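You operate a simulated robot arm through the tools that you are given. There is no shell and no other tool.

You run a simulated robot arm. Do the job below in one go: nothing can be reset, and whatever is moved stays where it is left.

TASK
Set the valves on the bench manifold as the build card shows and clamp both.
Fine: leave the third valve where it is.

Only the result counts: the job must be done as asked and must still hold three seconds after the hand-in. Knocking over, shifting, dropping, spilling or breaking anything else fails it.

THE ROBOT
A 7-joint arm with a two-finger parallel gripper, fixed in place. Base frame: the origin is on the floor under the middle of its stand, x ahead of it, y to its left, z up; the work surface is at about z = 850. Lengths are in mm, angles in degrees, forces in N, time in s.
With the tool pointing down near the work surface it reaches from about 300 to 700 mm from the base axis. Its first joint turns from -66.0 to 66.0 degrees. Payload 1.57 kg.
The TCP is the grasp point between the finger pads, 30 mm short of the fingertips. In the tool frame z runs along the fingers and y along their closing line. The gripper opens to 110 mm. The fingers are 24 mm wide and 12 mm thick; the gripper's body (48 by 112 mm) begins 78 mm behind the TCP.
Orientation is that of the tool frame in the base frame, as a unit quaternion [x, y, z, w]. With the fingers straight down and closing along the base's y, the tool's x points along the base's -x, its y along +y and its z along -z.

THE INTERFACE
- The arm moves only by the tool drive_tool. Its arguments are lists of equal length, an entry for each row: "dp": the shift along the tool's x, y, z in mm, a list of three; "rotation": the turn, a rotation vector about the tool's x, y, z in degrees, a list of three; "gripper": the opening in per cent of the stroke, from 0 (shut) to 100 (fully open). In form: {"dp": [[x, y, z], ...], "rotation": [[ax, ay, az], ...], "gripper": [gripper, ...]}. A call has 1 to 20 rows; each row is the pose to reach, as a shift and turn from the pose commanded when the call began, along the tool's axes at that moment. Each row takes 0.2 s and may step no farther than 50 mm and 8.6 degrees from the row before; otherwise, or with a gripper value out of range, the whole call is refused. A pose out of reach is approached as far as the arm can. The call stops where the force on the tool passes 70 N (or 10 N more than at its start, if that is more) or the arm is blocked; 0.2 s more then pass. The fingers move at their own pace (about 108 mm/s each) and stop on an object; they squeeze with about 29 N. The grip force told is the motor's: it shows also when the fingers shut on nothing. Time passes only in rows, and 0.2 s behind the last, so rows that repeat a pose let the fingers close. The reply holds the time, the measured pose of the TCP, the force on the tool along the base axes, the opening and the grip force, in the units named above and with some noise, with the torque about the TCP (base axes, N m) and any sound that the robot's microphone picked up.
- Cameras (640 x 400 px; columns grow to the right, rows downward): "scene" is fixed at [174.9, -397.5, 1412.8]; the picture's right is [0.70, -0.72, 0.00], its down [-0.35, -0.34, -0.87] and it looks along [0.62, 0.61, -0.49] (base axes); focal length 342 px, centre (320, 200). "wrist" rides on the gripper at [70, 16, -141] in the tool frame; the picture's right is [-0.23, 0.97, 0.00], its down [-0.85, -0.20, -0.48] and it looks along [-0.47, -0.11, 0.88] (tool axes); focal length 222 px, centre (320, 200). There is no depth. A picture from a camera that has moved, and an enlarged one, comes with that camera's place and axes in the base frame and with its lens.
- snapshot(camera): a new picture of that camera. It takes no simulated time.
- inspect(camera, box): a new picture of the part [left, top, right, bottom] of that camera's present view, enlarged. It takes no simulated time.
- hand_in(): hands the job in; it is judged then, once.

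Nothing tells you positions but the pictures and the camera data. Unless the task says otherwise, let go and move clear before handing in.

The tools are called after "Emit:" as name(argument=value, ...) on one line, values as JSON. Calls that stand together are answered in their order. drive_tool: Moves the arm, as the interface text tells. Its arguments: {"type":"object","properties":{"dp":{"type":"array"},"rotation":{"type":"array"},"gripper":{"type":"array"}},"required":["dp","rotation","gripper"]} The other tools are called the same way: snapshot (camera) takes a picture; inspect (camera, box) takes an enlarged picture of a part of a camera's view; hand_in () hands the job in.

At the start:

```text
time: 0.0
tcp_pos: [489.1, -3.5, 1187.9]
orientation: [0.0, 1.0, -0.001, 0.0]
wrist_force: [0.3, -0.1, -0.2]
torque: [0.0, 0.0, -0.03]
opening: 110.0
grip_force: 0.0
```

scene: 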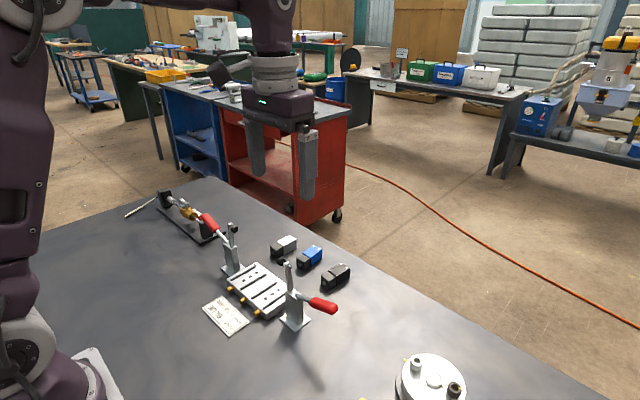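
wrist: 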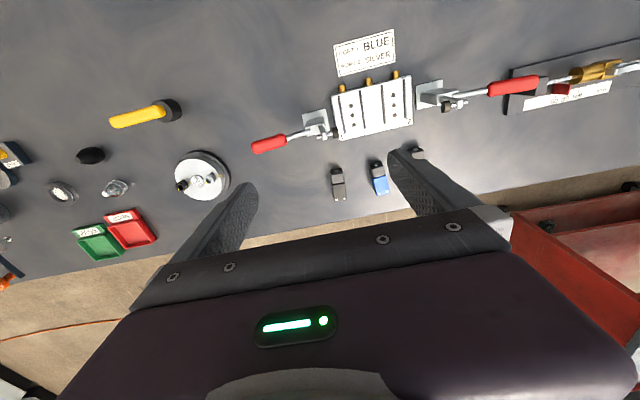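

I see a manifold with two slots flanked by two toggle clamps with red handles, a build card, and three valves (silver, blue, dark) lying beyond it. I'll look closer at the card, the valves and the clamps first.

Emit:
inspect(camera="wrist", box=[320, 20, 420, 82])

Emit:
inspect(camera="wrist", box=[240, 60, 480, 210])

Emit:
inspect(camera="scene", box=[190, 210, 370, 340])

Emit:
inspect(camera="scene", box=[120, 170, 250, 260])

```text
6.40 times, centred on (370, 51) of wrist
camera zoom: at [420.9, 15.4, 1328.4], right [0.23, 0.97, 0.0], down [0.85, -0.2, 0.48], along [0.47, -0.11, -0.88], focal length 1422 px, centre (0, 1154)
```

zoom: 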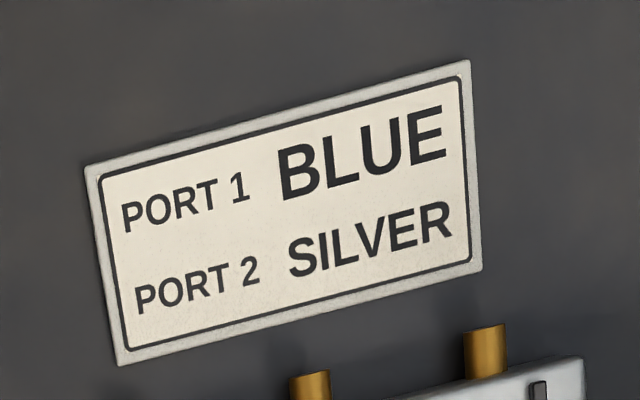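

```text
2.67 times, centred on (360, 135) of wrist
camera zoom: at [420.9, 15.4, 1328.4], right [0.23, 0.97, 0.0], down [0.85, -0.2, 0.48], along [0.47, -0.11, -0.88], focal length 592 px, centre (213, 373)
```

zoom: 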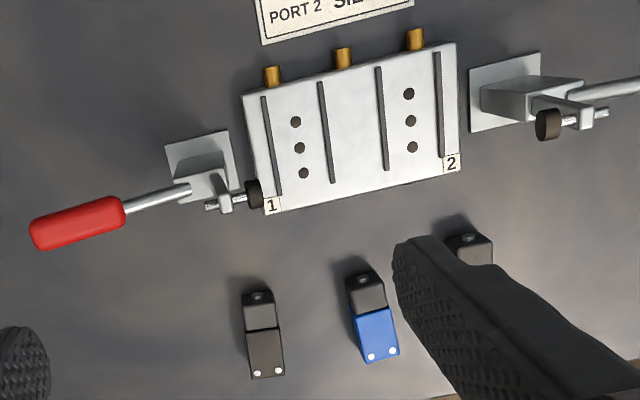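

```text
3.08 times, centred on (280, 275) of scene
camera zoom: at [174.9, -397.5, 1412.8], right [0.7, -0.72, 0.0], down [-0.35, -0.34, -0.87], along [0.62, 0.61, -0.49], focal length 1051 px, centre (443, -31)
```

zoom: 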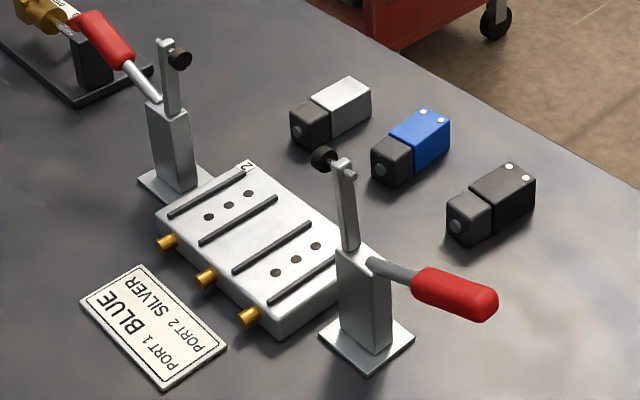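

```text
4.44 times, centred on (185, 215) of scene
camera zoom: at [174.9, -397.5, 1412.8], right [0.7, -0.72, 0.0], down [-0.35, -0.34, -0.87], along [0.62, 0.61, -0.49], focal length 1519 px, centre (920, 133)
```

zoom: 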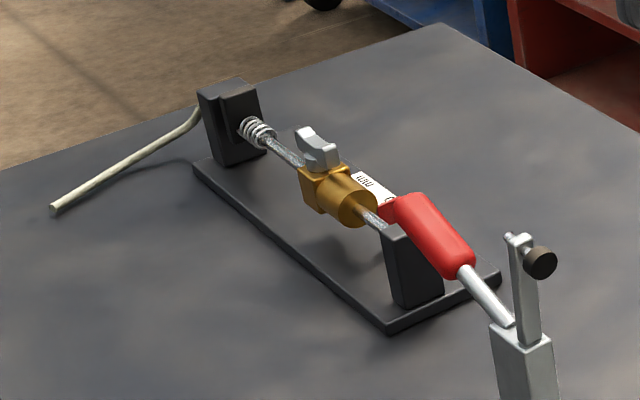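

The card reads PORT 1 = BLUE, PORT 2 = SILVER. The manifold looks axis-aligned at about x 455–536, y 29–171. Both clamps stand open with their arms up. I'll move the arm closer, staying high, to measure.

Emit:
drive_tool(dp=[[-15, 22, 28], [-35, 44, 56], [-55, 66, 84], [-71, 84, 108]], rotation=[[0, 0, 0], [0, 0, 0], [0, 0, 0], [0, 0, 0]], gripper=[100, 100, 100, 100])

```text
time: 1.0
tcp_pos: [560.7, 82.1, 1080.0]
orientation: [0.0, 1.0, -0.001, 0.0]
wrist_force: [-0.2, 0.3, -0.2]
torque: [0.01, 0.0, 0.0]
opening: 109.9
grip_force: 0.1
```

The arm is above the manifold and valves; now I'll take close pictures.

Emit:
snapshot(camera="wrist")

Emit:
snapshot(camera="scene")

```text
taken
camera wrist: at [492.2, 99.4, 1220.2], right [0.23, 0.97, 0.0], down [0.86, -0.2, 0.48], along [0.47, -0.11, -0.88], focal length 222 px, centre (320, 200)
```

wrist: 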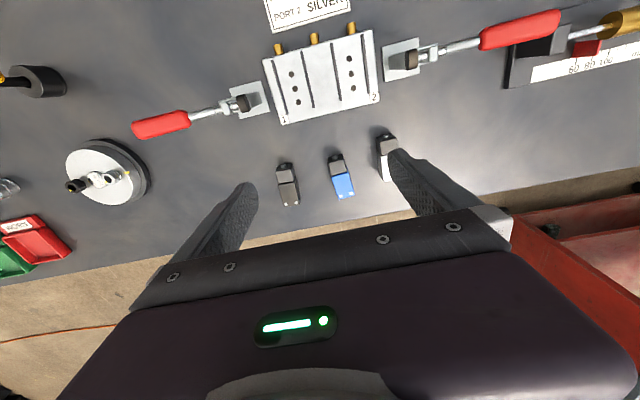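

```text
taken
```

scene: 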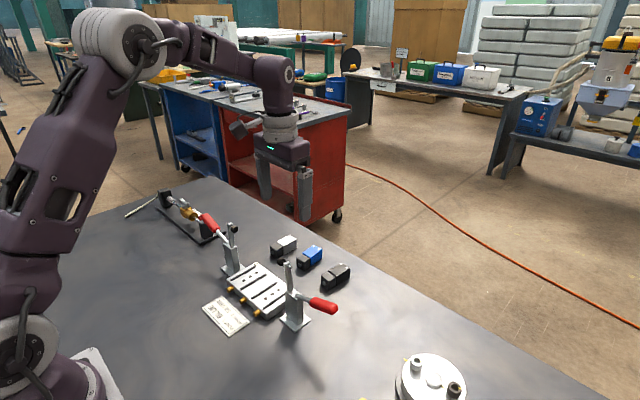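

Emit:
inspect(camera="wrist", box=[250, 120, 430, 220])

Emit:
inspect(camera="wrist", box=[240, 10, 400, 130])

Emit:
inspect(camera="wrist", box=[120, 60, 300, 150])

Emit:
inspect(camera="wrist", box=[370, 0, 640, 120])

Emit:
inspect(camera="scene", box=[210, 210, 290, 290])

Emit:
inspect(camera="scene", box=[260, 225, 360, 335])

```text
3.56 times, centred on (340, 170) of wrist
camera zoom: at [492.2, 99.4, 1220.2], right [0.23, 0.97, 0.0], down [0.86, -0.2, 0.48], along [0.47, -0.11, -0.88], focal length 790 px, centre (249, 307)
```

zoom: 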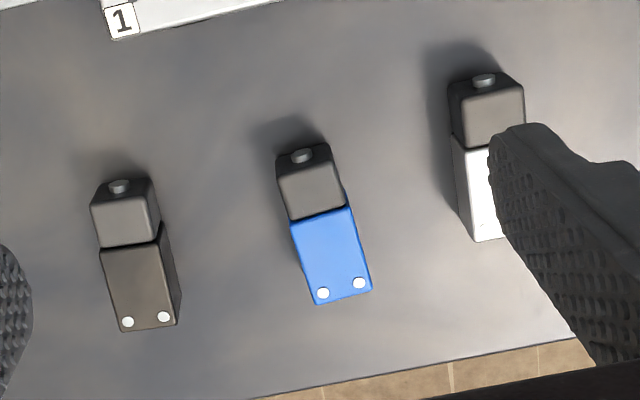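

```text
3.33 times, centred on (320, 70) of wrist
camera zoom: at [492.2, 99.4, 1220.2], right [0.23, 0.97, 0.0], down [0.86, -0.2, 0.48], along [0.47, -0.11, -0.88], focal length 740 px, centre (320, 633)
```

zoom: 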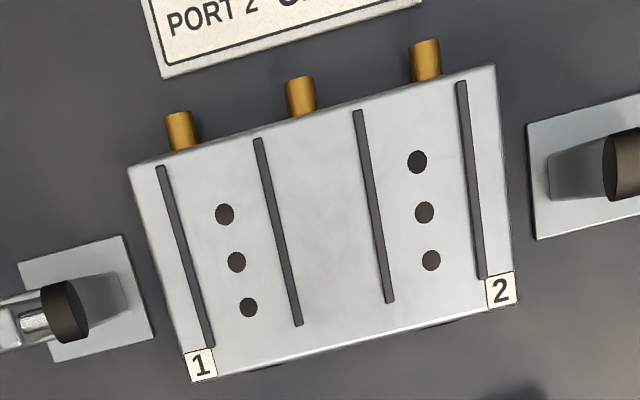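

```text
3.56 times, centred on (210, 105) of wrist
camera zoom: at [492.2, 99.4, 1220.2], right [0.23, 0.97, 0.0], down [0.86, -0.2, 0.48], along [0.47, -0.11, -0.88], focal length 790 px, centre (711, 538)
```

zoom: 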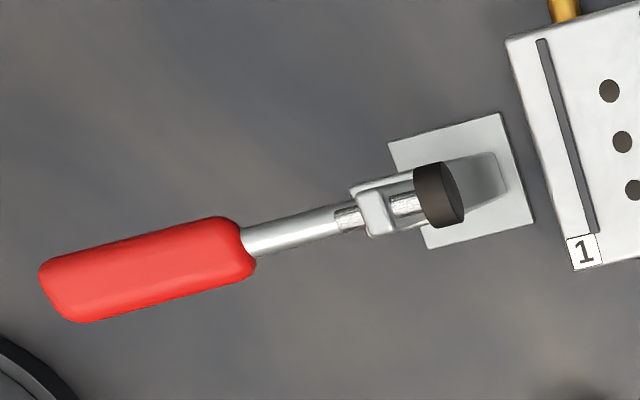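

```text
2.37 times, centred on (505, 60) of wrist
camera zoom: at [492.2, 99.4, 1220.2], right [0.23, 0.97, 0.0], down [0.86, -0.2, 0.48], along [0.47, -0.11, -0.88], focal length 526 px, centre (-118, 532)
```

zoom: 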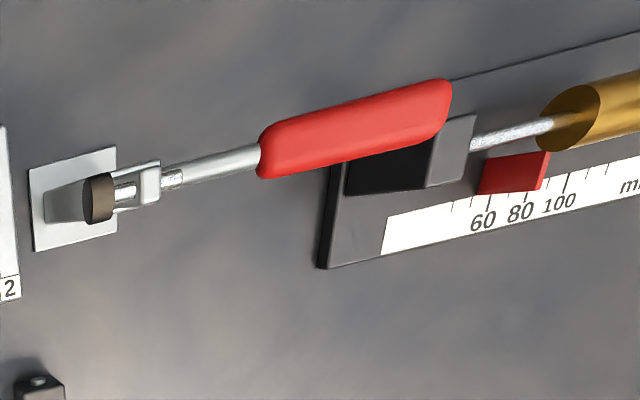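

```text
5.00 times, centred on (250, 250) of scene
camera zoom: at [174.9, -397.5, 1412.8], right [0.7, -0.72, 0.0], down [-0.35, -0.34, -0.87], along [0.62, 0.61, -0.49], focal length 1708 px, centre (670, -50)
```

zoom: 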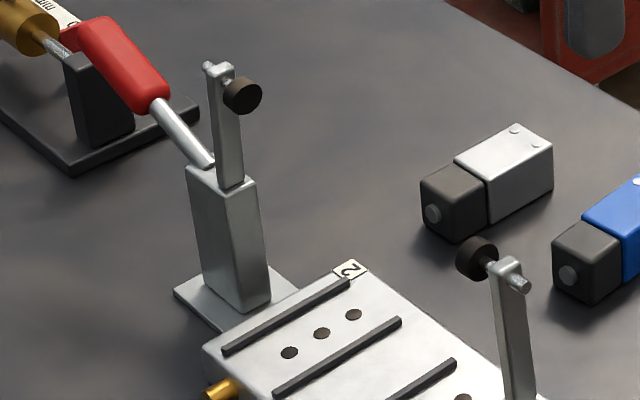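

```text
3.64 times, centred on (310, 280) of scene
camera zoom: at [174.9, -397.5, 1412.8], right [0.7, -0.72, 0.0], down [-0.35, -0.34, -0.87], along [0.62, 0.61, -0.49], focal length 1242 px, centre (356, -91)
```

zoom: 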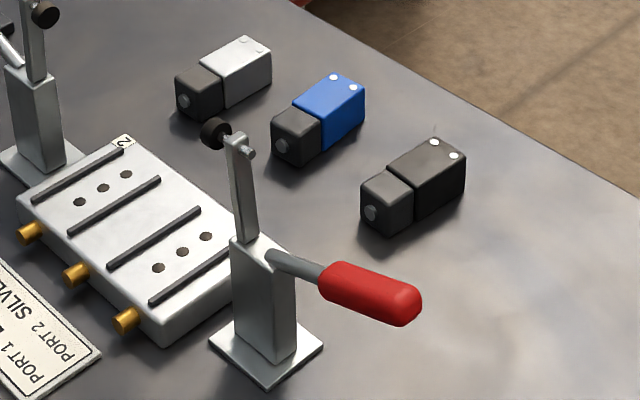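

The valve tops sit at about z 881 and the manifold top at about z 870. Blue is near (646, 100), silver near (631, 182), with port 1 at (497.5, 61.7) and port 2 at (497.5, 142). Next I'll turn the gripper 90° to close along base x, and look at the valves from there.

Emit:
drive_tool(dp=[[-6, 0, 0], [-12, 0, 0], [-18, 0, 0], [-24, 0, 0], [-30, 0, 0], [-36, 0, 0], [-42, 0, 0], [-48, 0, 0], [-54, 0, 0], [-60, 0, 0], [-60, 0, 0]], rotation=[[0, 0, 8.2], [0, 0, 16.4], [0, 0, 24.6], [0, 0, 32.8], [0, 0, 41], [0, 0, 49.2], [0, 0, 57.4], [0, 0, 65.6], [0, 0, 73.8], [0, 0, 82], [0, 0, 90]], gripper=[100, 100, 100, 100, 100, 100, 100, 100, 100, 100, 100])

Emit:
snapshot(camera="wrist")

```text
time: 3.4
tcp_pos: [621.1, 82.4, 1079.4]
orientation: [0.707, 0.707, 0.0, 0.002]
wrist_force: [-0.7, 0.3, -0.6]
torque: [-0.03, 0.0, 0.01]
opening: 109.9
grip_force: 0.1
```

```text
taken
camera wrist: at [638.3, 152.7, 1220.1], right [0.97, -0.23, 0.0], down [-0.2, -0.85, 0.48], along [-0.11, -0.47, -0.88], focal length 222 px, centre (320, 200)
```

wrist: 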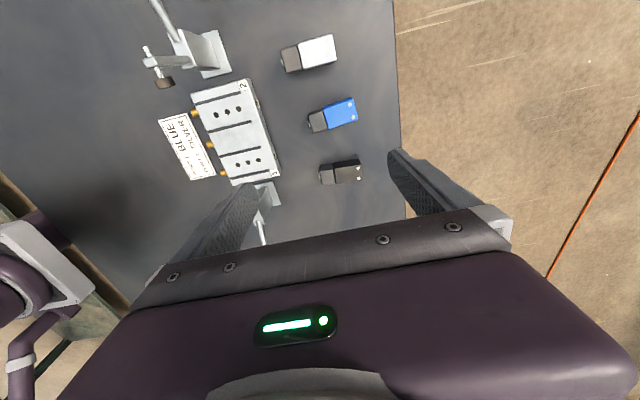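

Emit:
inspect(camera="wrist", box=[265, 20, 385, 95])

Emit:
inspect(camera="wrist", box=[285, 80, 385, 200])

Emit:
inspect(camera="wrist", box=[140, 0, 300, 200])

```text
5.33 times, centred on (325, 58) of wrist
camera zoom: at [638.3, 152.7, 1220.1], right [0.97, -0.23, 0.0], down [-0.2, -0.85, 0.48], along [-0.11, -0.47, -0.88], focal length 1185 px, centre (293, 960)
```

zoom: 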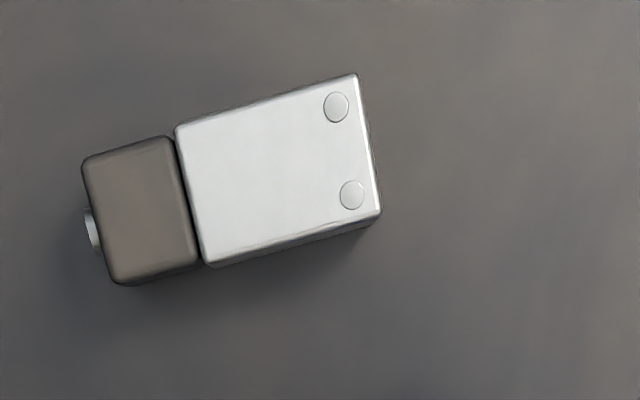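

```text
3.33 times, centred on (335, 140) of wrist
camera zoom: at [638.3, 152.7, 1220.1], right [0.97, -0.23, 0.0], down [-0.2, -0.85, 0.48], along [-0.11, -0.47, -0.88], focal length 740 px, centre (270, 400)
```

zoom: 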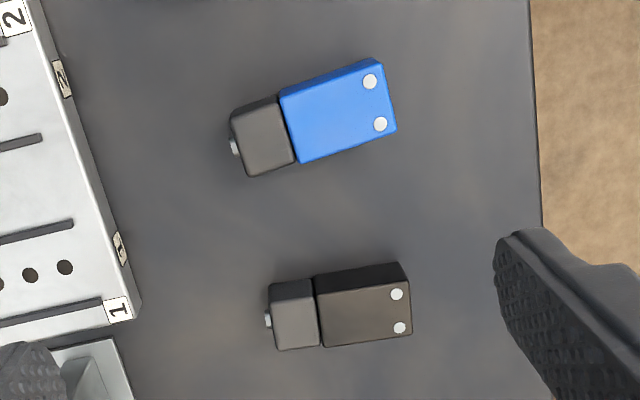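

```text
2.00 times, centred on (220, 100) of wrist
camera zoom: at [638.3, 152.7, 1220.1], right [0.97, -0.23, 0.0], down [-0.2, -0.85, 0.48], along [-0.11, -0.47, -0.88], focal length 444 px, centre (520, 400)
```

zoom: 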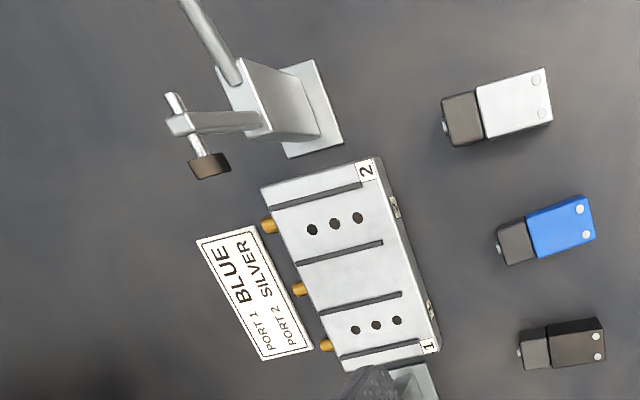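

Blue's centre is about (645, 99) with a yaw of about +4°. Silver's is about (630, 181) with almost no yaw, and both are about 67 mm long and 34 mm tall. I'll hover the open gripper over the blue valve, aligned with its long axis.

Emit:
drive_tool(dp=[[5, 6, 35], [10, 12, 70], [16.5, 23.4, 110], [16.5, 23.4, 130]], rotation=[[0, 0, -2], [0, 0, -4.2], [0, 0, -4.2], [0, 0, -4.2]], gripper=[100, 100, 100, 100])

Emit:
snapshot(camera="wrist")

Emit:
inspect(camera="wrist", box=[220, 100, 420, 225])

Emit:
inspect(camera="scene", box=[230, 180, 370, 300])

```text
time: 4.4
tcp_pos: [644.9, 98.0, 949.5]
orientation: [0.68, 0.733, 0.0, 0.001]
wrist_force: [-0.5, -0.3, -0.5]
torque: [0.02, -0.06, 0.0]
opening: 109.6
grip_force: 0.0
```

```text
taken
camera wrist: at [655.7, 170.0, 1090.0], right [0.99, -0.15, 0.0], down [-0.14, -0.87, 0.48], along [-0.07, -0.47, -0.88], focal length 222 px, centre (320, 200)
```

wrist: 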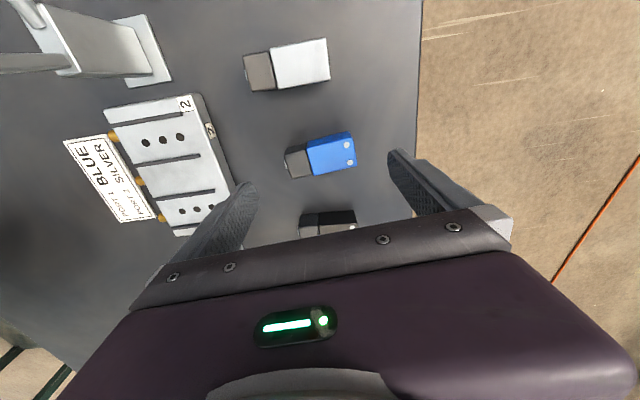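

```text
3.20 times, centred on (320, 162) of wrist
camera zoom: at [655.7, 170.0, 1090.0], right [0.99, -0.15, 0.0], down [-0.14, -0.87, 0.48], along [-0.07, -0.47, -0.88], focal length 711 px, centre (320, 320)
```

zoom: 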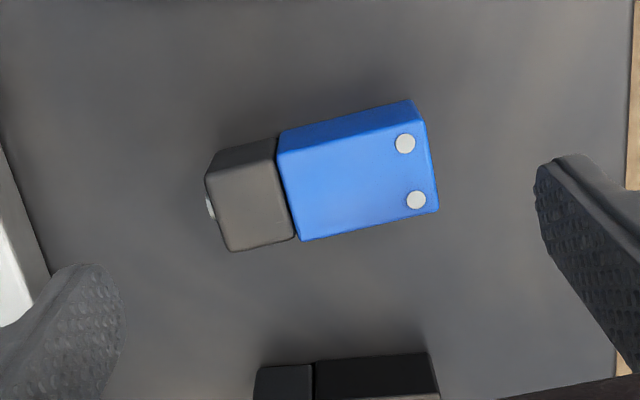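

```text
3.33 times, centred on (300, 240) of scene
camera zoom: at [174.9, -397.5, 1412.8], right [0.7, -0.72, 0.0], down [-0.35, -0.34, -0.87], along [0.62, 0.61, -0.49], focal length 1139 px, centre (387, 67)
```

zoom: 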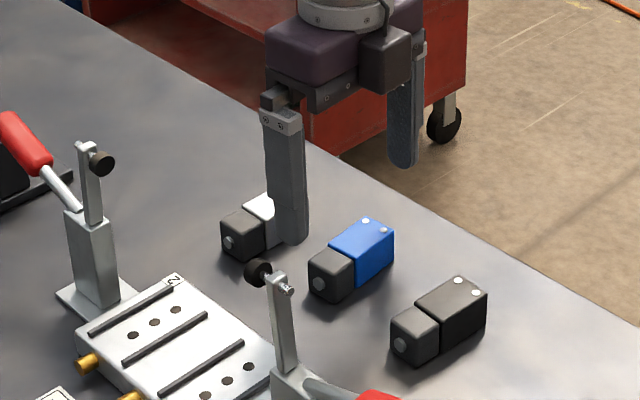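

Everything matches: blue's centre is near (644.5, 101). I'll descend so the fingertips stop about 7 mm above the bench, straddling the valve's ends.

Emit:
drive_tool(dp=[[3, -0.3, 20], [3, -0.3, 40], [3, -0.3, 55], [3, -0.3, 62.5]], rotation=[[0, 0, -0.3], [0, 0, -0.3], [0, 0, -0.3], [0, 0, -0.3]], gripper=[100, 100, 100, 100])

Emit:
inspect(camera="wrist", box=[220, 100, 420, 225])

Emit:
inspect(camera="scene", box=[230, 180, 370, 300])

```text
time: 5.4
tcp_pos: [643.4, 100.3, 887.3]
orientation: [0.678, 0.735, -0.001, 0.0]
wrist_force: [0.1, -0.6, -0.3]
torque: [-0.03, -0.02, 0.0]
opening: 110.2
grip_force: 0.0
```

```text
3.20 times, centred on (320, 162) of wrist
camera zoom: at [655.2, 173.1, 1027.4], right [0.99, -0.15, 0.0], down [-0.13, -0.87, 0.48], along [-0.07, -0.47, -0.88], focal length 711 px, centre (320, 320)
```

zoom: 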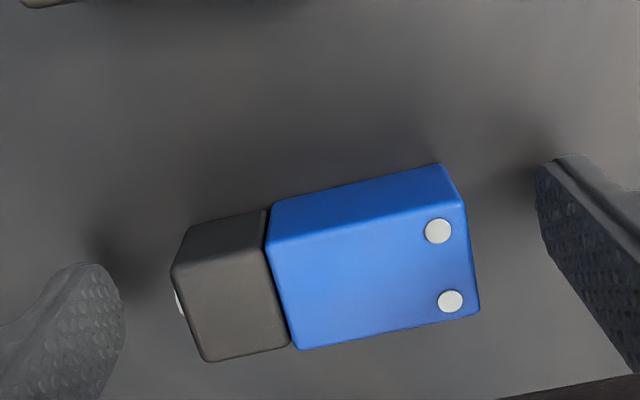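

```text
3.33 times, centred on (300, 240) of scene
camera zoom: at [174.9, -397.5, 1412.8], right [0.7, -0.72, 0.0], down [-0.35, -0.34, -0.87], along [0.62, 0.61, -0.49], focal length 1139 px, centre (387, 67)
```

zoom: 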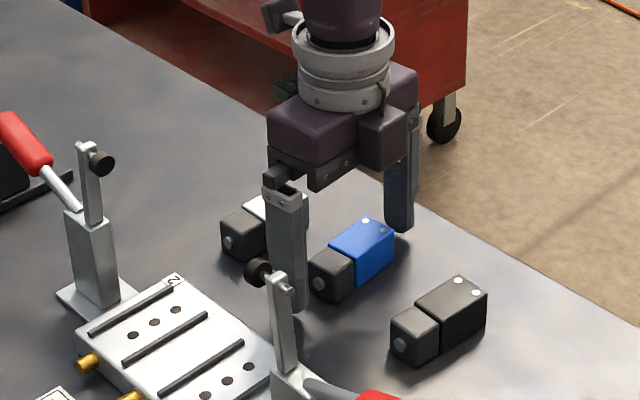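

The gripper straddles the valve and sits about 2.5 mm low in y. I'll shift that and close gently.

Emit:
drive_tool(dp=[[2.5, 0.3, 0], [2.5, 0.3, 0], [2.5, 0.3, 0], [2.5, 0.3, 0], [2.5, 0.3, 0], [2.5, 0.3, 0], [2.5, 0.3, 0], [2.5, 0.3, 0]], rotation=[[0, 0, 0], [0, 0, 0], [0, 0, 0], [0, 0, 0], [0, 0, 0], [0, 0, 0], [0, 0, 0], [0, 0, 0]], gripper=[100, 85, 72, 66, 62, 58, 50, 45])

Emit:
inspect(camera="wrist", box=[220, 100, 420, 225])

Emit:
inspect(camera="scene", box=[230, 180, 370, 300])

```text
time: 7.2
tcp_pos: [644.0, 102.5, 887.6]
orientation: [0.679, 0.735, 0.0, 0.0]
wrist_force: [1.4, -0.1, -0.7]
torque: [0.02, -0.06, 0.0]
opening: 69.3
grip_force: 28.9
```

```text
3.20 times, centred on (320, 162) of wrist
camera zoom: at [655.6, 175.7, 1027.7], right [0.99, -0.15, 0.0], down [-0.13, -0.87, 0.48], along [-0.07, -0.47, -0.88], focal length 711 px, centre (320, 320)
```

zoom: 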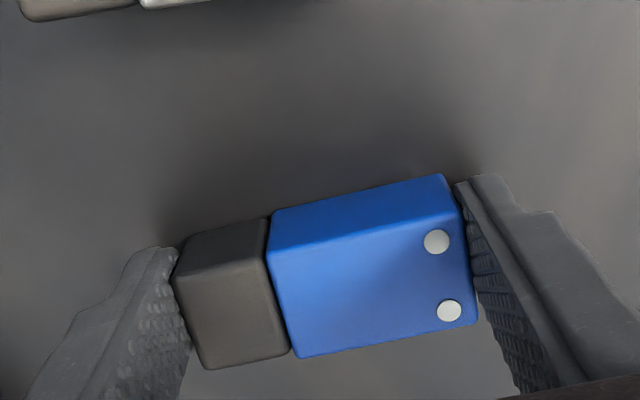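

```text
3.33 times, centred on (300, 240) of scene
camera zoom: at [174.9, -397.5, 1412.8], right [0.7, -0.72, 0.0], down [-0.35, -0.34, -0.87], along [0.62, 0.61, -0.49], focal length 1139 px, centre (387, 67)
```

zoom: 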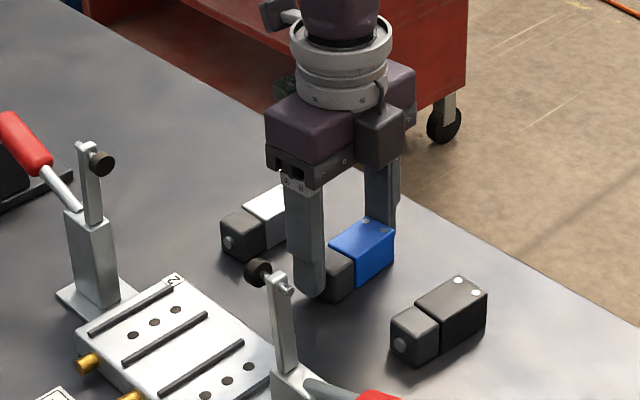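

The blue valve is gripped lengthwise, with an opening of 69 mm at 29 N. I'll lift it straight up and square the yaw, then look at its underside so I know where its ports sit.

Emit:
drive_tool(dp=[[0, 0, -4], [0, 0, -12], [0, 0, -30], [0, 0, -60], [0, 0, -100], [-8, -25, -140], [-20, -60, -170], [-33.8, -95, -195], [-33.8, -107, -202]], rotation=[[0, 0, 0], [0, 0, 0], [0, 0, 0], [0, 0, 0], [0, 0, 0], [0, 0, 2], [0, 0, 4.5], [0, 0, 4.5], [0, 0, 4.5]], gripper=[45, 45, 45, 45, 45, 45, 45, 45, 45])

Emit:
snapshot(camera="wrist")

Emit:
snapshot(camera="scene")

```text
time: 9.2
tcp_pos: [539.5, 61.1, 1090.7]
orientation: [0.707, 0.707, -0.001, 0.001]
wrist_force: [0.4, 0.3, -2.9]
torque: [-0.01, 0.01, 0.01]
opening: 69.8
grip_force: 28.7
```

```text
taken
camera wrist: at [556.6, 132.4, 1230.5], right [0.97, -0.23, 0.0], down [-0.2, -0.85, 0.48], along [-0.11, -0.47, -0.88], focal length 222 px, centre (320, 200)
```

wrist: 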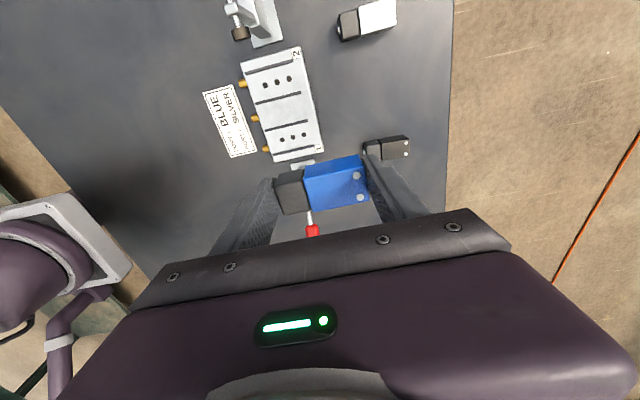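

```text
taken
```

scene: 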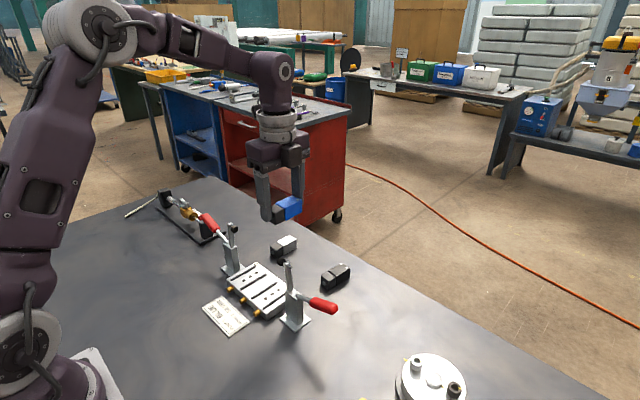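

The valve is held securely and weighs about 0.3 kg. I'll tilt the tool so its underside faces the scene camera.

Emit:
drive_tool(dp=[[0, 0, 0], [0, 0, 0], [0, 0, 0], [0, 0, 0], [0, 0, 0], [0, 0, 0], [0, 0, 0], [0, 0, 0]], rotation=[[0, -8, 0], [0, -16, 0], [0, -24, 0], [0, -32, 0], [0, -40, 0], [0, -48, 0], [0, -56, 0], [0, -64, 0]], gripper=[45, 45, 45, 45, 45, 45, 45, 45])

Emit:
inspect(camera="scene", box=[230, 130, 350, 240])

Emit:
snapshot(camera="scene")

```text
time: 11.0
tcp_pos: [539.3, 61.7, 1090.0]
orientation: [0.599, 0.599, -0.376, 0.377]
wrist_force: [0.6, 0.4, -1.5]
torque: [0.04, 0.01, 0.01]
opening: 69.3
grip_force: 28.4
```

```text
3.64 times, centred on (290, 185) of scene
camera zoom: at [174.9, -397.5, 1412.8], right [0.7, -0.72, 0.0], down [-0.35, -0.34, -0.87], along [0.62, 0.61, -0.49], focal length 1242 px, centre (429, 254)
```

zoom: 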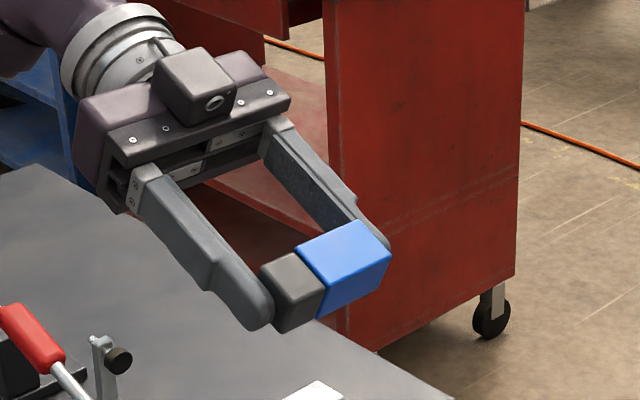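

```text
taken
```

scene: 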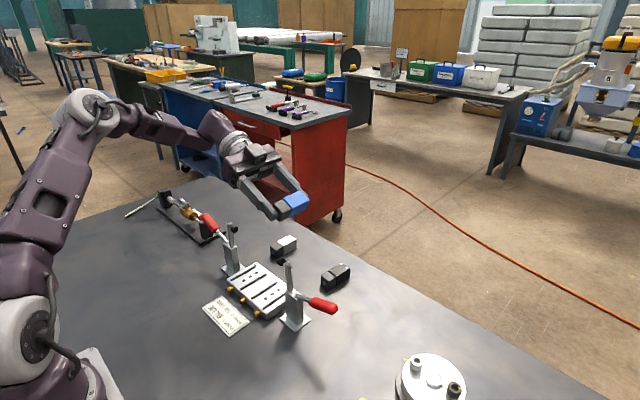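

Emit:
inspect(camera="scene", box=[270, 175, 320, 230])

```text
7.27 times, centred on (295, 202) of scene
camera zoom: at [174.9, -397.5, 1412.8], right [0.7, -0.72, 0.0], down [-0.35, -0.34, -0.87], along [0.62, 0.61, -0.49], focal length 2485 px, centre (502, 182)
```

zoom: 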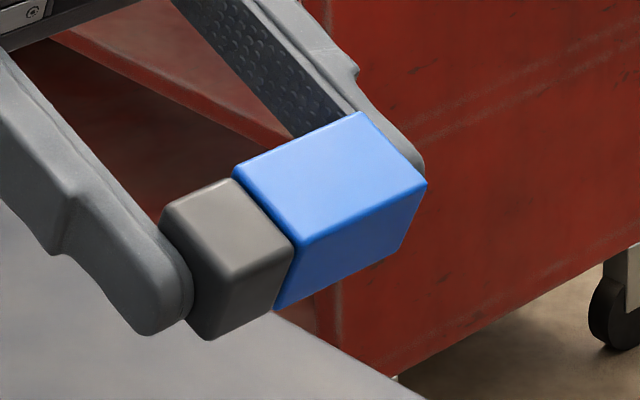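

The underside is plain, so the body will sit over the three holes between the ribs. I'll bring the tool back upright.

Emit:
drive_tool(dp=[[0, 0, 0], [0, 0, 0], [0, 0, 0], [0, 0, 0], [0, 0, 0], [0, 0, 0], [0, 0, 0], [0, 0, 0]], rotation=[[0, 8, 0], [0, 16, 0], [0, 24, 0], [0, 32, 0], [0, 40, 0], [0, 48, 0], [0, 56, 0], [0, 64, 0]], gripper=[45, 45, 45, 45, 45, 45, 45, 45])

```text
time: 12.8
tcp_pos: [540.2, 61.1, 1089.5]
orientation: [0.707, 0.707, 0.0, 0.0]
wrist_force: [-0.8, 1.0, -1.9]
torque: [0.03, 0.03, -0.01]
opening: 69.4
grip_force: 29.5
```

Emit:
drive_tool(dp=[[0, -20, 0], [0, -40, 0], [0, -49.8, 20], [0, -49.8, 55], [0, -49.8, 90], [0, -49.8, 115]], rotation=[[0, 0, 0], [0, 0, 0], [0, 0, 0], [0, 0, 0], [0, 0, 0], [0, 0, 0]], gripper=[45, 45, 45, 45, 45, 45])

Emit:
snapshot(camera="wrist")

Emit:
inspect(camera="wrist", box=[240, 100, 420, 220])

Emit:
inspect(camera="scene", box=[200, 200, 350, 340])

```text
time: 14.2
tcp_pos: [488.0, 61.6, 974.0]
orientation: [0.708, 0.707, 0.0, 0.001]
wrist_force: [0.8, 0.1, -1.5]
torque: [0.0, 0.01, -0.01]
opening: 69.5
grip_force: 28.8
```

```text
taken
camera wrist: at [505.8, 133.1, 1114.0], right [0.97, -0.23, 0.0], down [-0.2, -0.85, 0.48], along [-0.11, -0.47, -0.88], focal length 222 px, centre (320, 200)
```

wrist: 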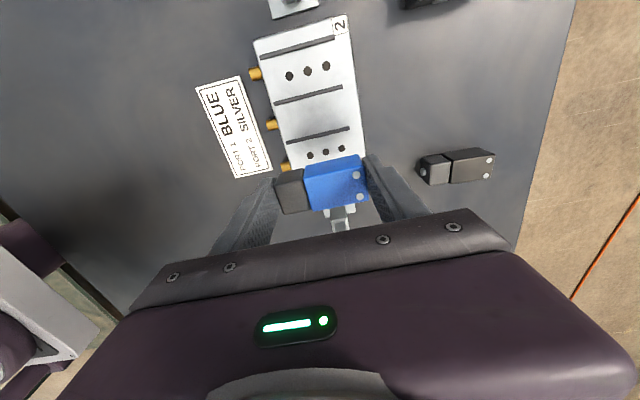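

```text
3.33 times, centred on (330, 160) of wrist
camera zoom: at [505.8, 133.1, 1114.0], right [0.97, -0.23, 0.0], down [-0.2, -0.85, 0.48], along [-0.11, -0.47, -0.88], focal length 740 px, centre (287, 333)
```

zoom: 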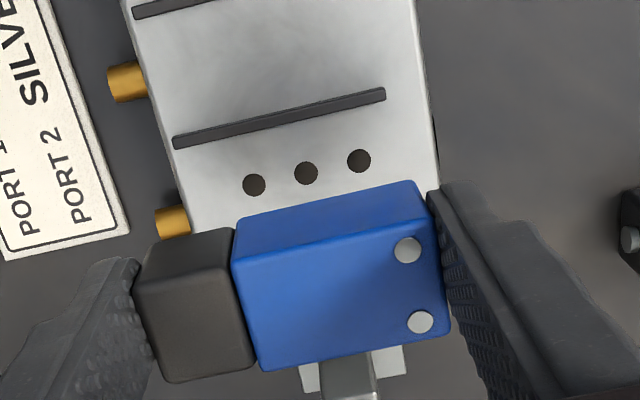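

```text
2.86 times, centred on (275, 270) of scene
camera zoom: at [174.9, -397.5, 1412.8], right [0.7, -0.72, 0.0], down [-0.35, -0.34, -0.87], along [0.62, 0.61, -0.49], focal length 976 px, centre (449, 0)
```

zoom: 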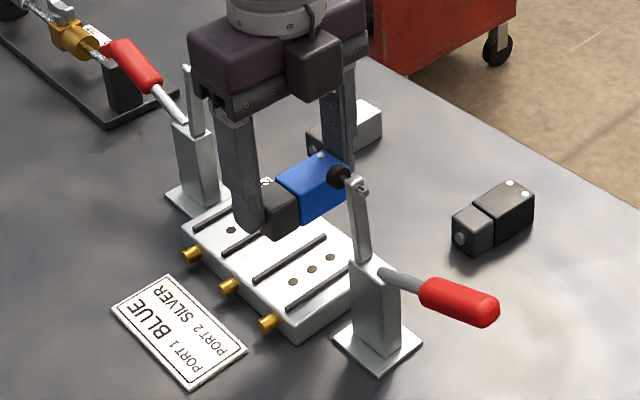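

The valve is squared and lined up over port 1, with its body over the holes and within about 1 mm in y. I'll lower it in stages.

Emit:
drive_tool(dp=[[-1, 0, 20], [-1, 0, 40], [-1, 0, 54], [-1, 0, 60], [-1, 0, 62]], rotation=[[0, 0, 0], [0, 0, 0], [0, 0, 0], [0, 0, 0], [0, 0, 0]], gripper=[45, 45, 45, 45, 45])

Emit:
inspect(camera="wrist", box=[240, 100, 420, 220])

Emit:
inspect(camera="scene", box=[200, 200, 350, 340])

```text
time: 15.4
tcp_pos: [490.9, 60.4, 913.1]
orientation: [0.707, 0.707, 0.0, 0.001]
wrist_force: [-2.6, 0.9, 20.3]
torque: [-0.34, 0.11, 0.09]
opening: 69.5
grip_force: 29.1
```

```text
3.33 times, centred on (330, 160) of wrist
camera zoom: at [507.0, 131.0, 1053.3], right [0.97, -0.23, 0.0], down [-0.2, -0.85, 0.48], along [-0.11, -0.47, -0.88], focal length 740 px, centre (287, 333)
```

zoom: 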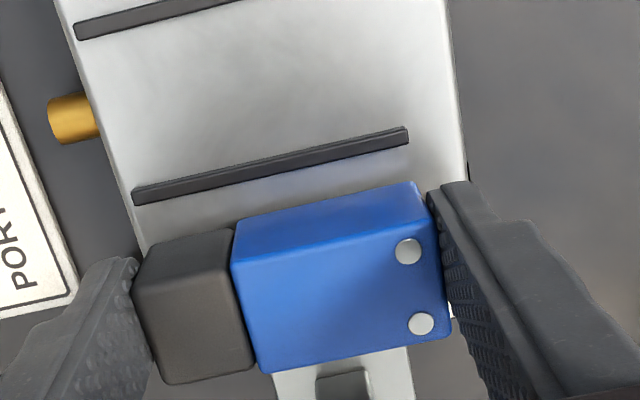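

```text
2.86 times, centred on (275, 270) of scene
camera zoom: at [174.5, -397.5, 1412.9], right [0.7, -0.72, 0.0], down [-0.35, -0.34, -0.87], along [0.63, 0.61, -0.49], focal length 976 px, centre (449, 0)
```

zoom: 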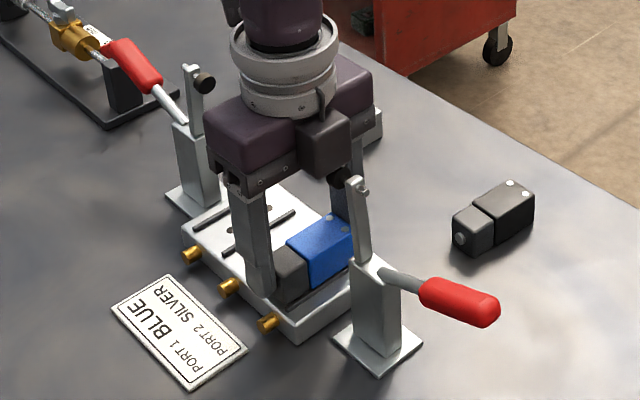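

Contact came about 5 mm earlier than expected, with 20 N pushing up and the force offset towards −y. Before going on I'll check whether something on the gripper touches the clamp.

Emit:
inspect(camera="scene", box=[250, 220, 310, 275])

Emit:
inspect(camera="scene", box=[270, 260, 330, 315])

Emit:
snapshot(camera="wrist")

```text
7.27 times, centred on (280, 248) of scene
camera zoom: at [174.5, -397.5, 1412.9], right [0.7, -0.72, 0.0], down [-0.35, -0.34, -0.87], along [0.63, 0.61, -0.49], focal length 2485 px, centre (611, -146)
```

zoom: 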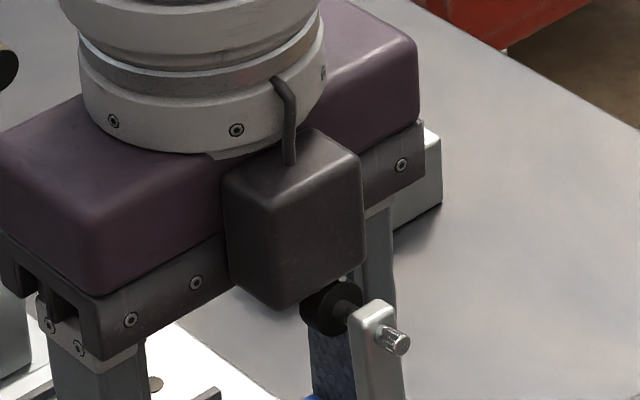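

```text
7.27 times, centred on (300, 288) of scene
camera zoom: at [174.5, -397.5, 1412.9], right [0.7, -0.72, 0.0], down [-0.35, -0.34, -0.87], along [0.63, 0.61, -0.49], focal length 2485 px, centre (466, -436)
```

zoom: 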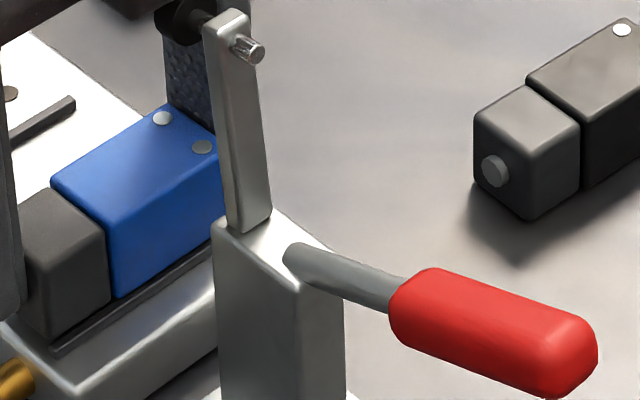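

```text
taken
camera wrist: at [507.0, 131.0, 1053.3], right [0.97, -0.23, 0.0], down [-0.2, -0.85, 0.48], along [-0.11, -0.47, -0.88], focal length 222 px, centre (320, 200)
```

wrist: 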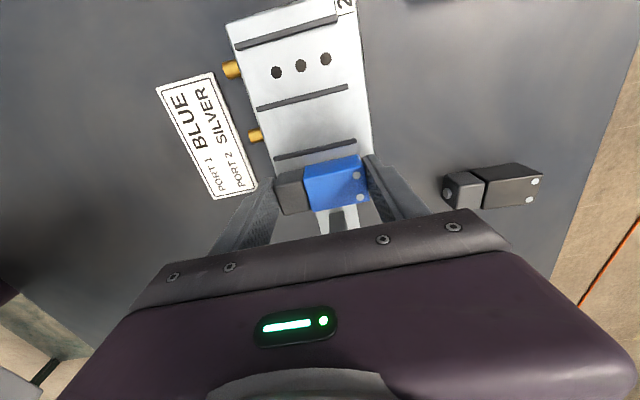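

The small box on the gripper's −y side sits right above clamp 1's rubber tip, so this yaw is wrong for port 1. I'll lift back up, set the blue valve down on its old spot, and regrip it with the gripper turned 180° so that box faces the manifold's middle.

Emit:
drive_tool(dp=[[0, 0, -4], [0, 0, -15], [0, 0, -45], [0, 0, -90], [5, 40, -90], [15, 80, -90], [30, 120, -90], [41, 154, -90], [41, 154, -90]], rotation=[[0, 0, 0], [0, 0, 0], [0, 0, 0], [0, 0, 0], [0, 0, 0], [0, 0, 0], [0, 0, 0], [0, 0, 0], [0, 0, 0]], gripper=[45, 45, 45, 45, 45, 45, 45, 45, 45])

Emit:
inspect(camera="scene", box=[200, 200, 350, 340])

Emit:
snapshot(camera="wrist")

```text
time: 17.4
tcp_pos: [643.6, 100.0, 1002.2]
orientation: [0.707, 0.707, -0.001, 0.001]
wrist_force: [0.4, -0.2, -1.5]
torque: [-0.03, -0.01, -0.01]
opening: 69.3
grip_force: 29.0
```

```text
2.86 times, centred on (275, 270) of scene
camera zoom: at [174.9, -397.5, 1412.8], right [0.7, -0.72, 0.0], down [-0.35, -0.34, -0.87], along [0.62, 0.61, -0.49], focal length 976 px, centre (449, 0)
```

zoom: 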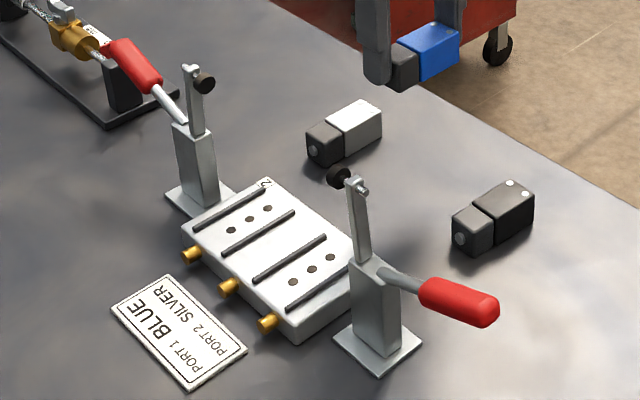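

```text
taken
camera wrist: at [661.7, 171.9, 1142.1], right [0.97, -0.23, 0.0], down [-0.2, -0.85, 0.48], along [-0.11, -0.47, -0.88], focal length 222 px, centre (320, 200)
```

wrist: 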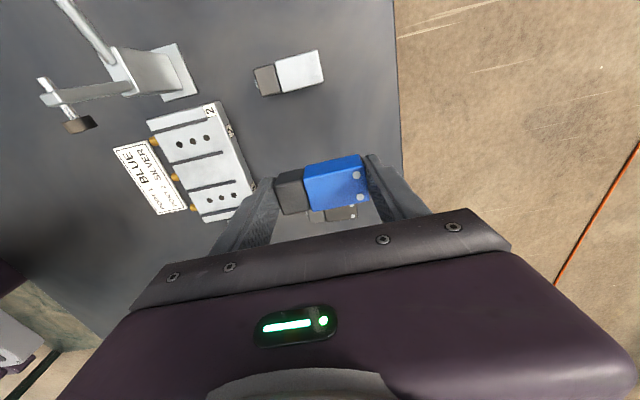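

The manifold and clamps look undisturbed. I'll lower the blue valve back onto the bench.

Emit:
drive_tool(dp=[[0, 0, 40], [0, 0, 75], [0, 0, 98], [0, 0, 108], [0, 0, 112], [0, 0, 113.5]], rotation=[[0, 0, 0], [0, 0, 0], [0, 0, 0], [0, 0, 0], [0, 0, 0], [0, 0, 0]], gripper=[45, 45, 45, 45, 45, 45])

```text
time: 18.8
tcp_pos: [644.2, 100.6, 887.9]
orientation: [0.707, 0.707, -0.001, -0.001]
wrist_force: [-0.4, 0.1, -1.6]
torque: [0.01, 0.01, 0.0]
opening: 69.4
grip_force: 28.8
```

Emit:
drive_tool(dp=[[0, 0, 0.7], [0, 0, 1.2], [0, 0, 1.2], [0, 0, 1.2], [0, 0, 1.2], [0, 0, 1.2]], rotation=[[0, 0, 0], [0, 0, 0], [0, 0, 0], [0, 0, 0], [0, 0, 0], [0, 0, 0]], gripper=[45, 45, 66, 75, 90, 100])

Emit:
inspect(camera="wrist", box=[220, 100, 420, 225])

```text
time: 20.2
tcp_pos: [645.1, 100.6, 888.0]
orientation: [0.707, 0.707, -0.001, 0.001]
wrist_force: [-0.3, -0.1, -0.4]
torque: [0.02, -0.01, -0.01]
opening: 109.8
grip_force: 0.1
```

```text
3.20 times, centred on (320, 162) of wrist
camera zoom: at [661.3, 172.2, 1027.8], right [0.97, -0.23, 0.0], down [-0.2, -0.85, 0.48], along [-0.11, -0.47, -0.88], focal length 711 px, centre (320, 320)
```

zoom: 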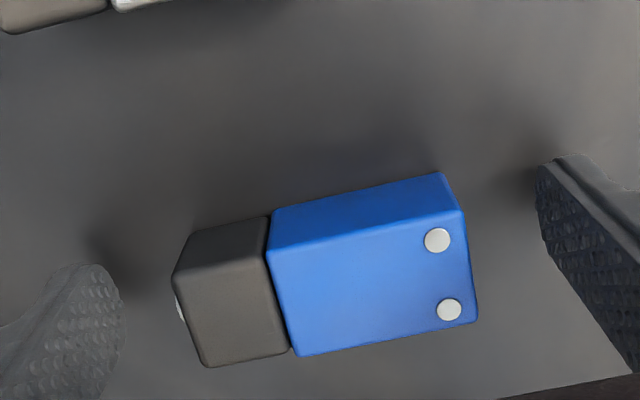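

Blue is back on the bench at zero yaw. Since this yaw suits port 2, I'll do the silver valve next, starting by rising and moving over it.

Emit:
drive_tool(dp=[[0, 0, -20], [0, 0, -50], [15, -3, -80], [45, -9, -80], [80, -16.5, -75], [80, -16.5, -62]], rotation=[[0, 0, 0], [0, 0, 0], [0, 0, 0], [0, 0, 0], [0, 0, 0], [0, 0, 0]], gripper=[100, 100, 100, 100, 100, 100])

Emit:
inspect(camera="wrist", box=[220, 100, 420, 225])

Emit:
snapshot(camera="wrist")

```text
time: 21.6
tcp_pos: [627.3, 181.0, 950.6]
orientation: [0.707, 0.707, 0.0, 0.001]
wrist_force: [-0.2, -0.5, 0.6]
torque: [0.01, 0.03, 0.0]
opening: 109.8
grip_force: 0.0
```

```text
3.20 times, centred on (320, 162) of wrist
camera zoom: at [643.9, 253.1, 1090.2], right [0.97, -0.23, 0.0], down [-0.2, -0.85, 0.48], along [-0.11, -0.47, -0.88], focal length 711 px, centre (320, 320)
```

zoom: 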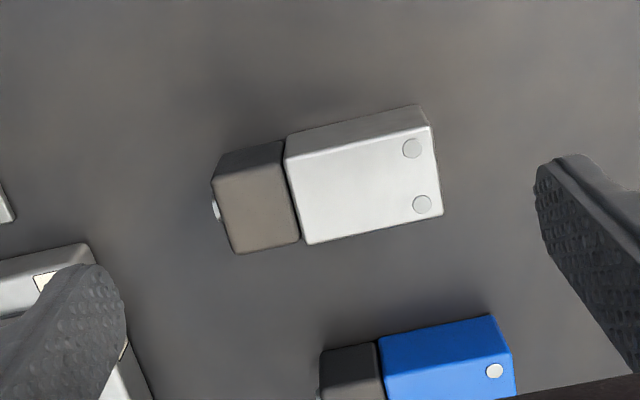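

```text
taken
camera wrist: at [643.9, 253.1, 1090.2], right [0.97, -0.23, 0.0], down [-0.2, -0.85, 0.48], along [-0.11, -0.47, -0.88], focal length 222 px, centre (320, 200)
```

wrist: 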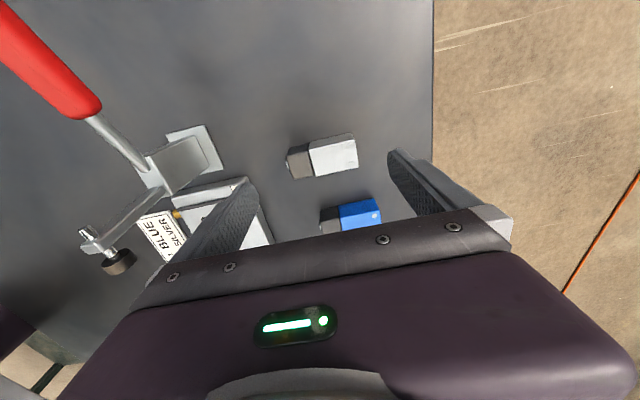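

Before gripping silver I want a more precise measure of the valve's size and position, since blue seems to have been sitting low in y. I'll zoom in more.

Emit:
inspect(camera="wrist", box=[280, 125, 364, 185])

Emit:
inspect(camera="scene", box=[310, 250, 370, 300])

```text
6.67 times, centred on (322, 155) of wrist
camera zoom: at [643.9, 253.1, 1090.2], right [0.97, -0.23, 0.0], down [-0.2, -0.85, 0.48], along [-0.11, -0.47, -0.88], focal length 1481 px, centre (307, 500)
```

zoom: 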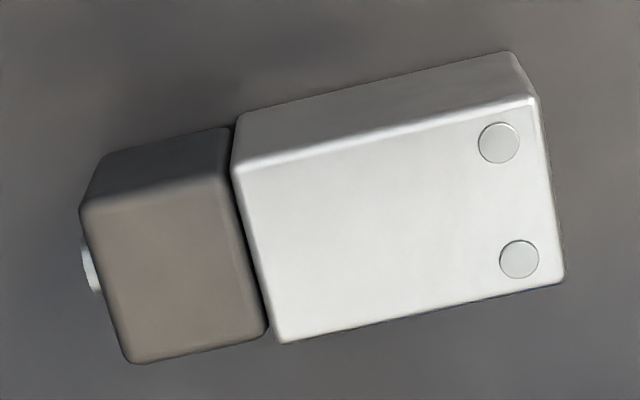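

```text
8.00 times, centred on (340, 275) of scene
camera zoom: at [174.9, -397.5, 1412.8], right [0.7, -0.72, 0.0], down [-0.35, -0.34, -0.87], along [0.62, 0.61, -0.49], focal length 2734 px, centre (160, -400)
```

zoom: 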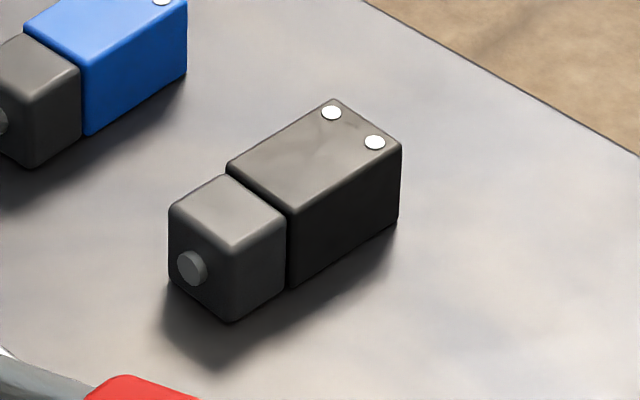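

Silver measures about 44 mm (body) plus a 23 mm nose, 27.5 mm wide and 32 mm tall, centred at y ≈ 182.2 with zero yaw. I'll descend onto it.

Emit:
drive_tool(dp=[[1.2, 1.2, 20], [1.2, 1.2, 40], [1.2, 1.2, 55], [1.2, 1.2, 63]], rotation=[[0, 0, 0], [0, 0, 0], [0, 0, 0], [0, 0, 0]], gripper=[100, 100, 100, 100])

Emit:
inspect(camera="wrist", box=[240, 120, 400, 220])

```text
time: 22.6
tcp_pos: [627.7, 181.9, 886.3]
orientation: [0.707, 0.707, 0.0, 0.001]
wrist_force: [0.6, 0.5, -0.5]
torque: [0.06, 0.0, -0.02]
opening: 109.7
grip_force: 0.0
```

```text
4.00 times, centred on (320, 170) of wrist
camera zoom: at [645.8, 253.5, 1027.1], right [0.97, -0.23, 0.0], down [-0.2, -0.85, 0.48], along [-0.11, -0.47, -0.88], focal length 888 px, centre (320, 320)
```

zoom: 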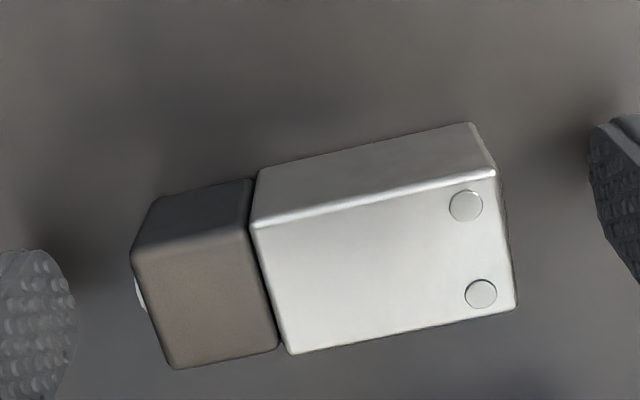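

Silver is well straddled; I'll make a 1 mm correction and close on it.

Emit:
drive_tool(dp=[[-1, -0.8, 0], [-1, -0.8, 0], [-1, -0.8, 0], [-1, -0.8, 0], [-1, -0.8, 0], [-1, -0.8, 0], [-1, -0.8, 0], [-1, -0.8, 0]], rotation=[[0, 0, 0], [0, 0, 0], [0, 0, 0], [0, 0, 0], [0, 0, 0], [0, 0, 0], [0, 0, 0], [0, 0, 0]], gripper=[100, 85, 72, 66, 62, 58, 50, 45])

Emit:
inspect(camera="wrist", box=[240, 120, 400, 220])

```text
time: 24.4
tcp_pos: [626.4, 181.7, 886.4]
orientation: [0.707, 0.707, 0.0, 0.0]
wrist_force: [0.8, -0.2, 2.2]
torque: [-0.01, 0.08, 0.0]
opening: 69.4
grip_force: 29.2
```

```text
4.00 times, centred on (320, 170) of wrist
camera zoom: at [644.8, 252.3, 1027.0], right [0.97, -0.23, 0.0], down [-0.2, -0.85, 0.48], along [-0.11, -0.47, -0.88], focal length 888 px, centre (320, 320)
```

zoom: 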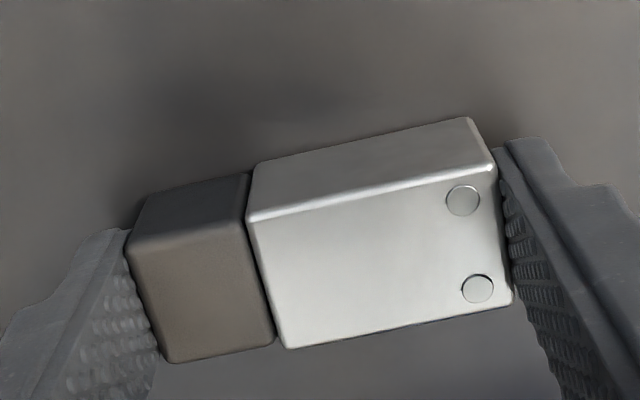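

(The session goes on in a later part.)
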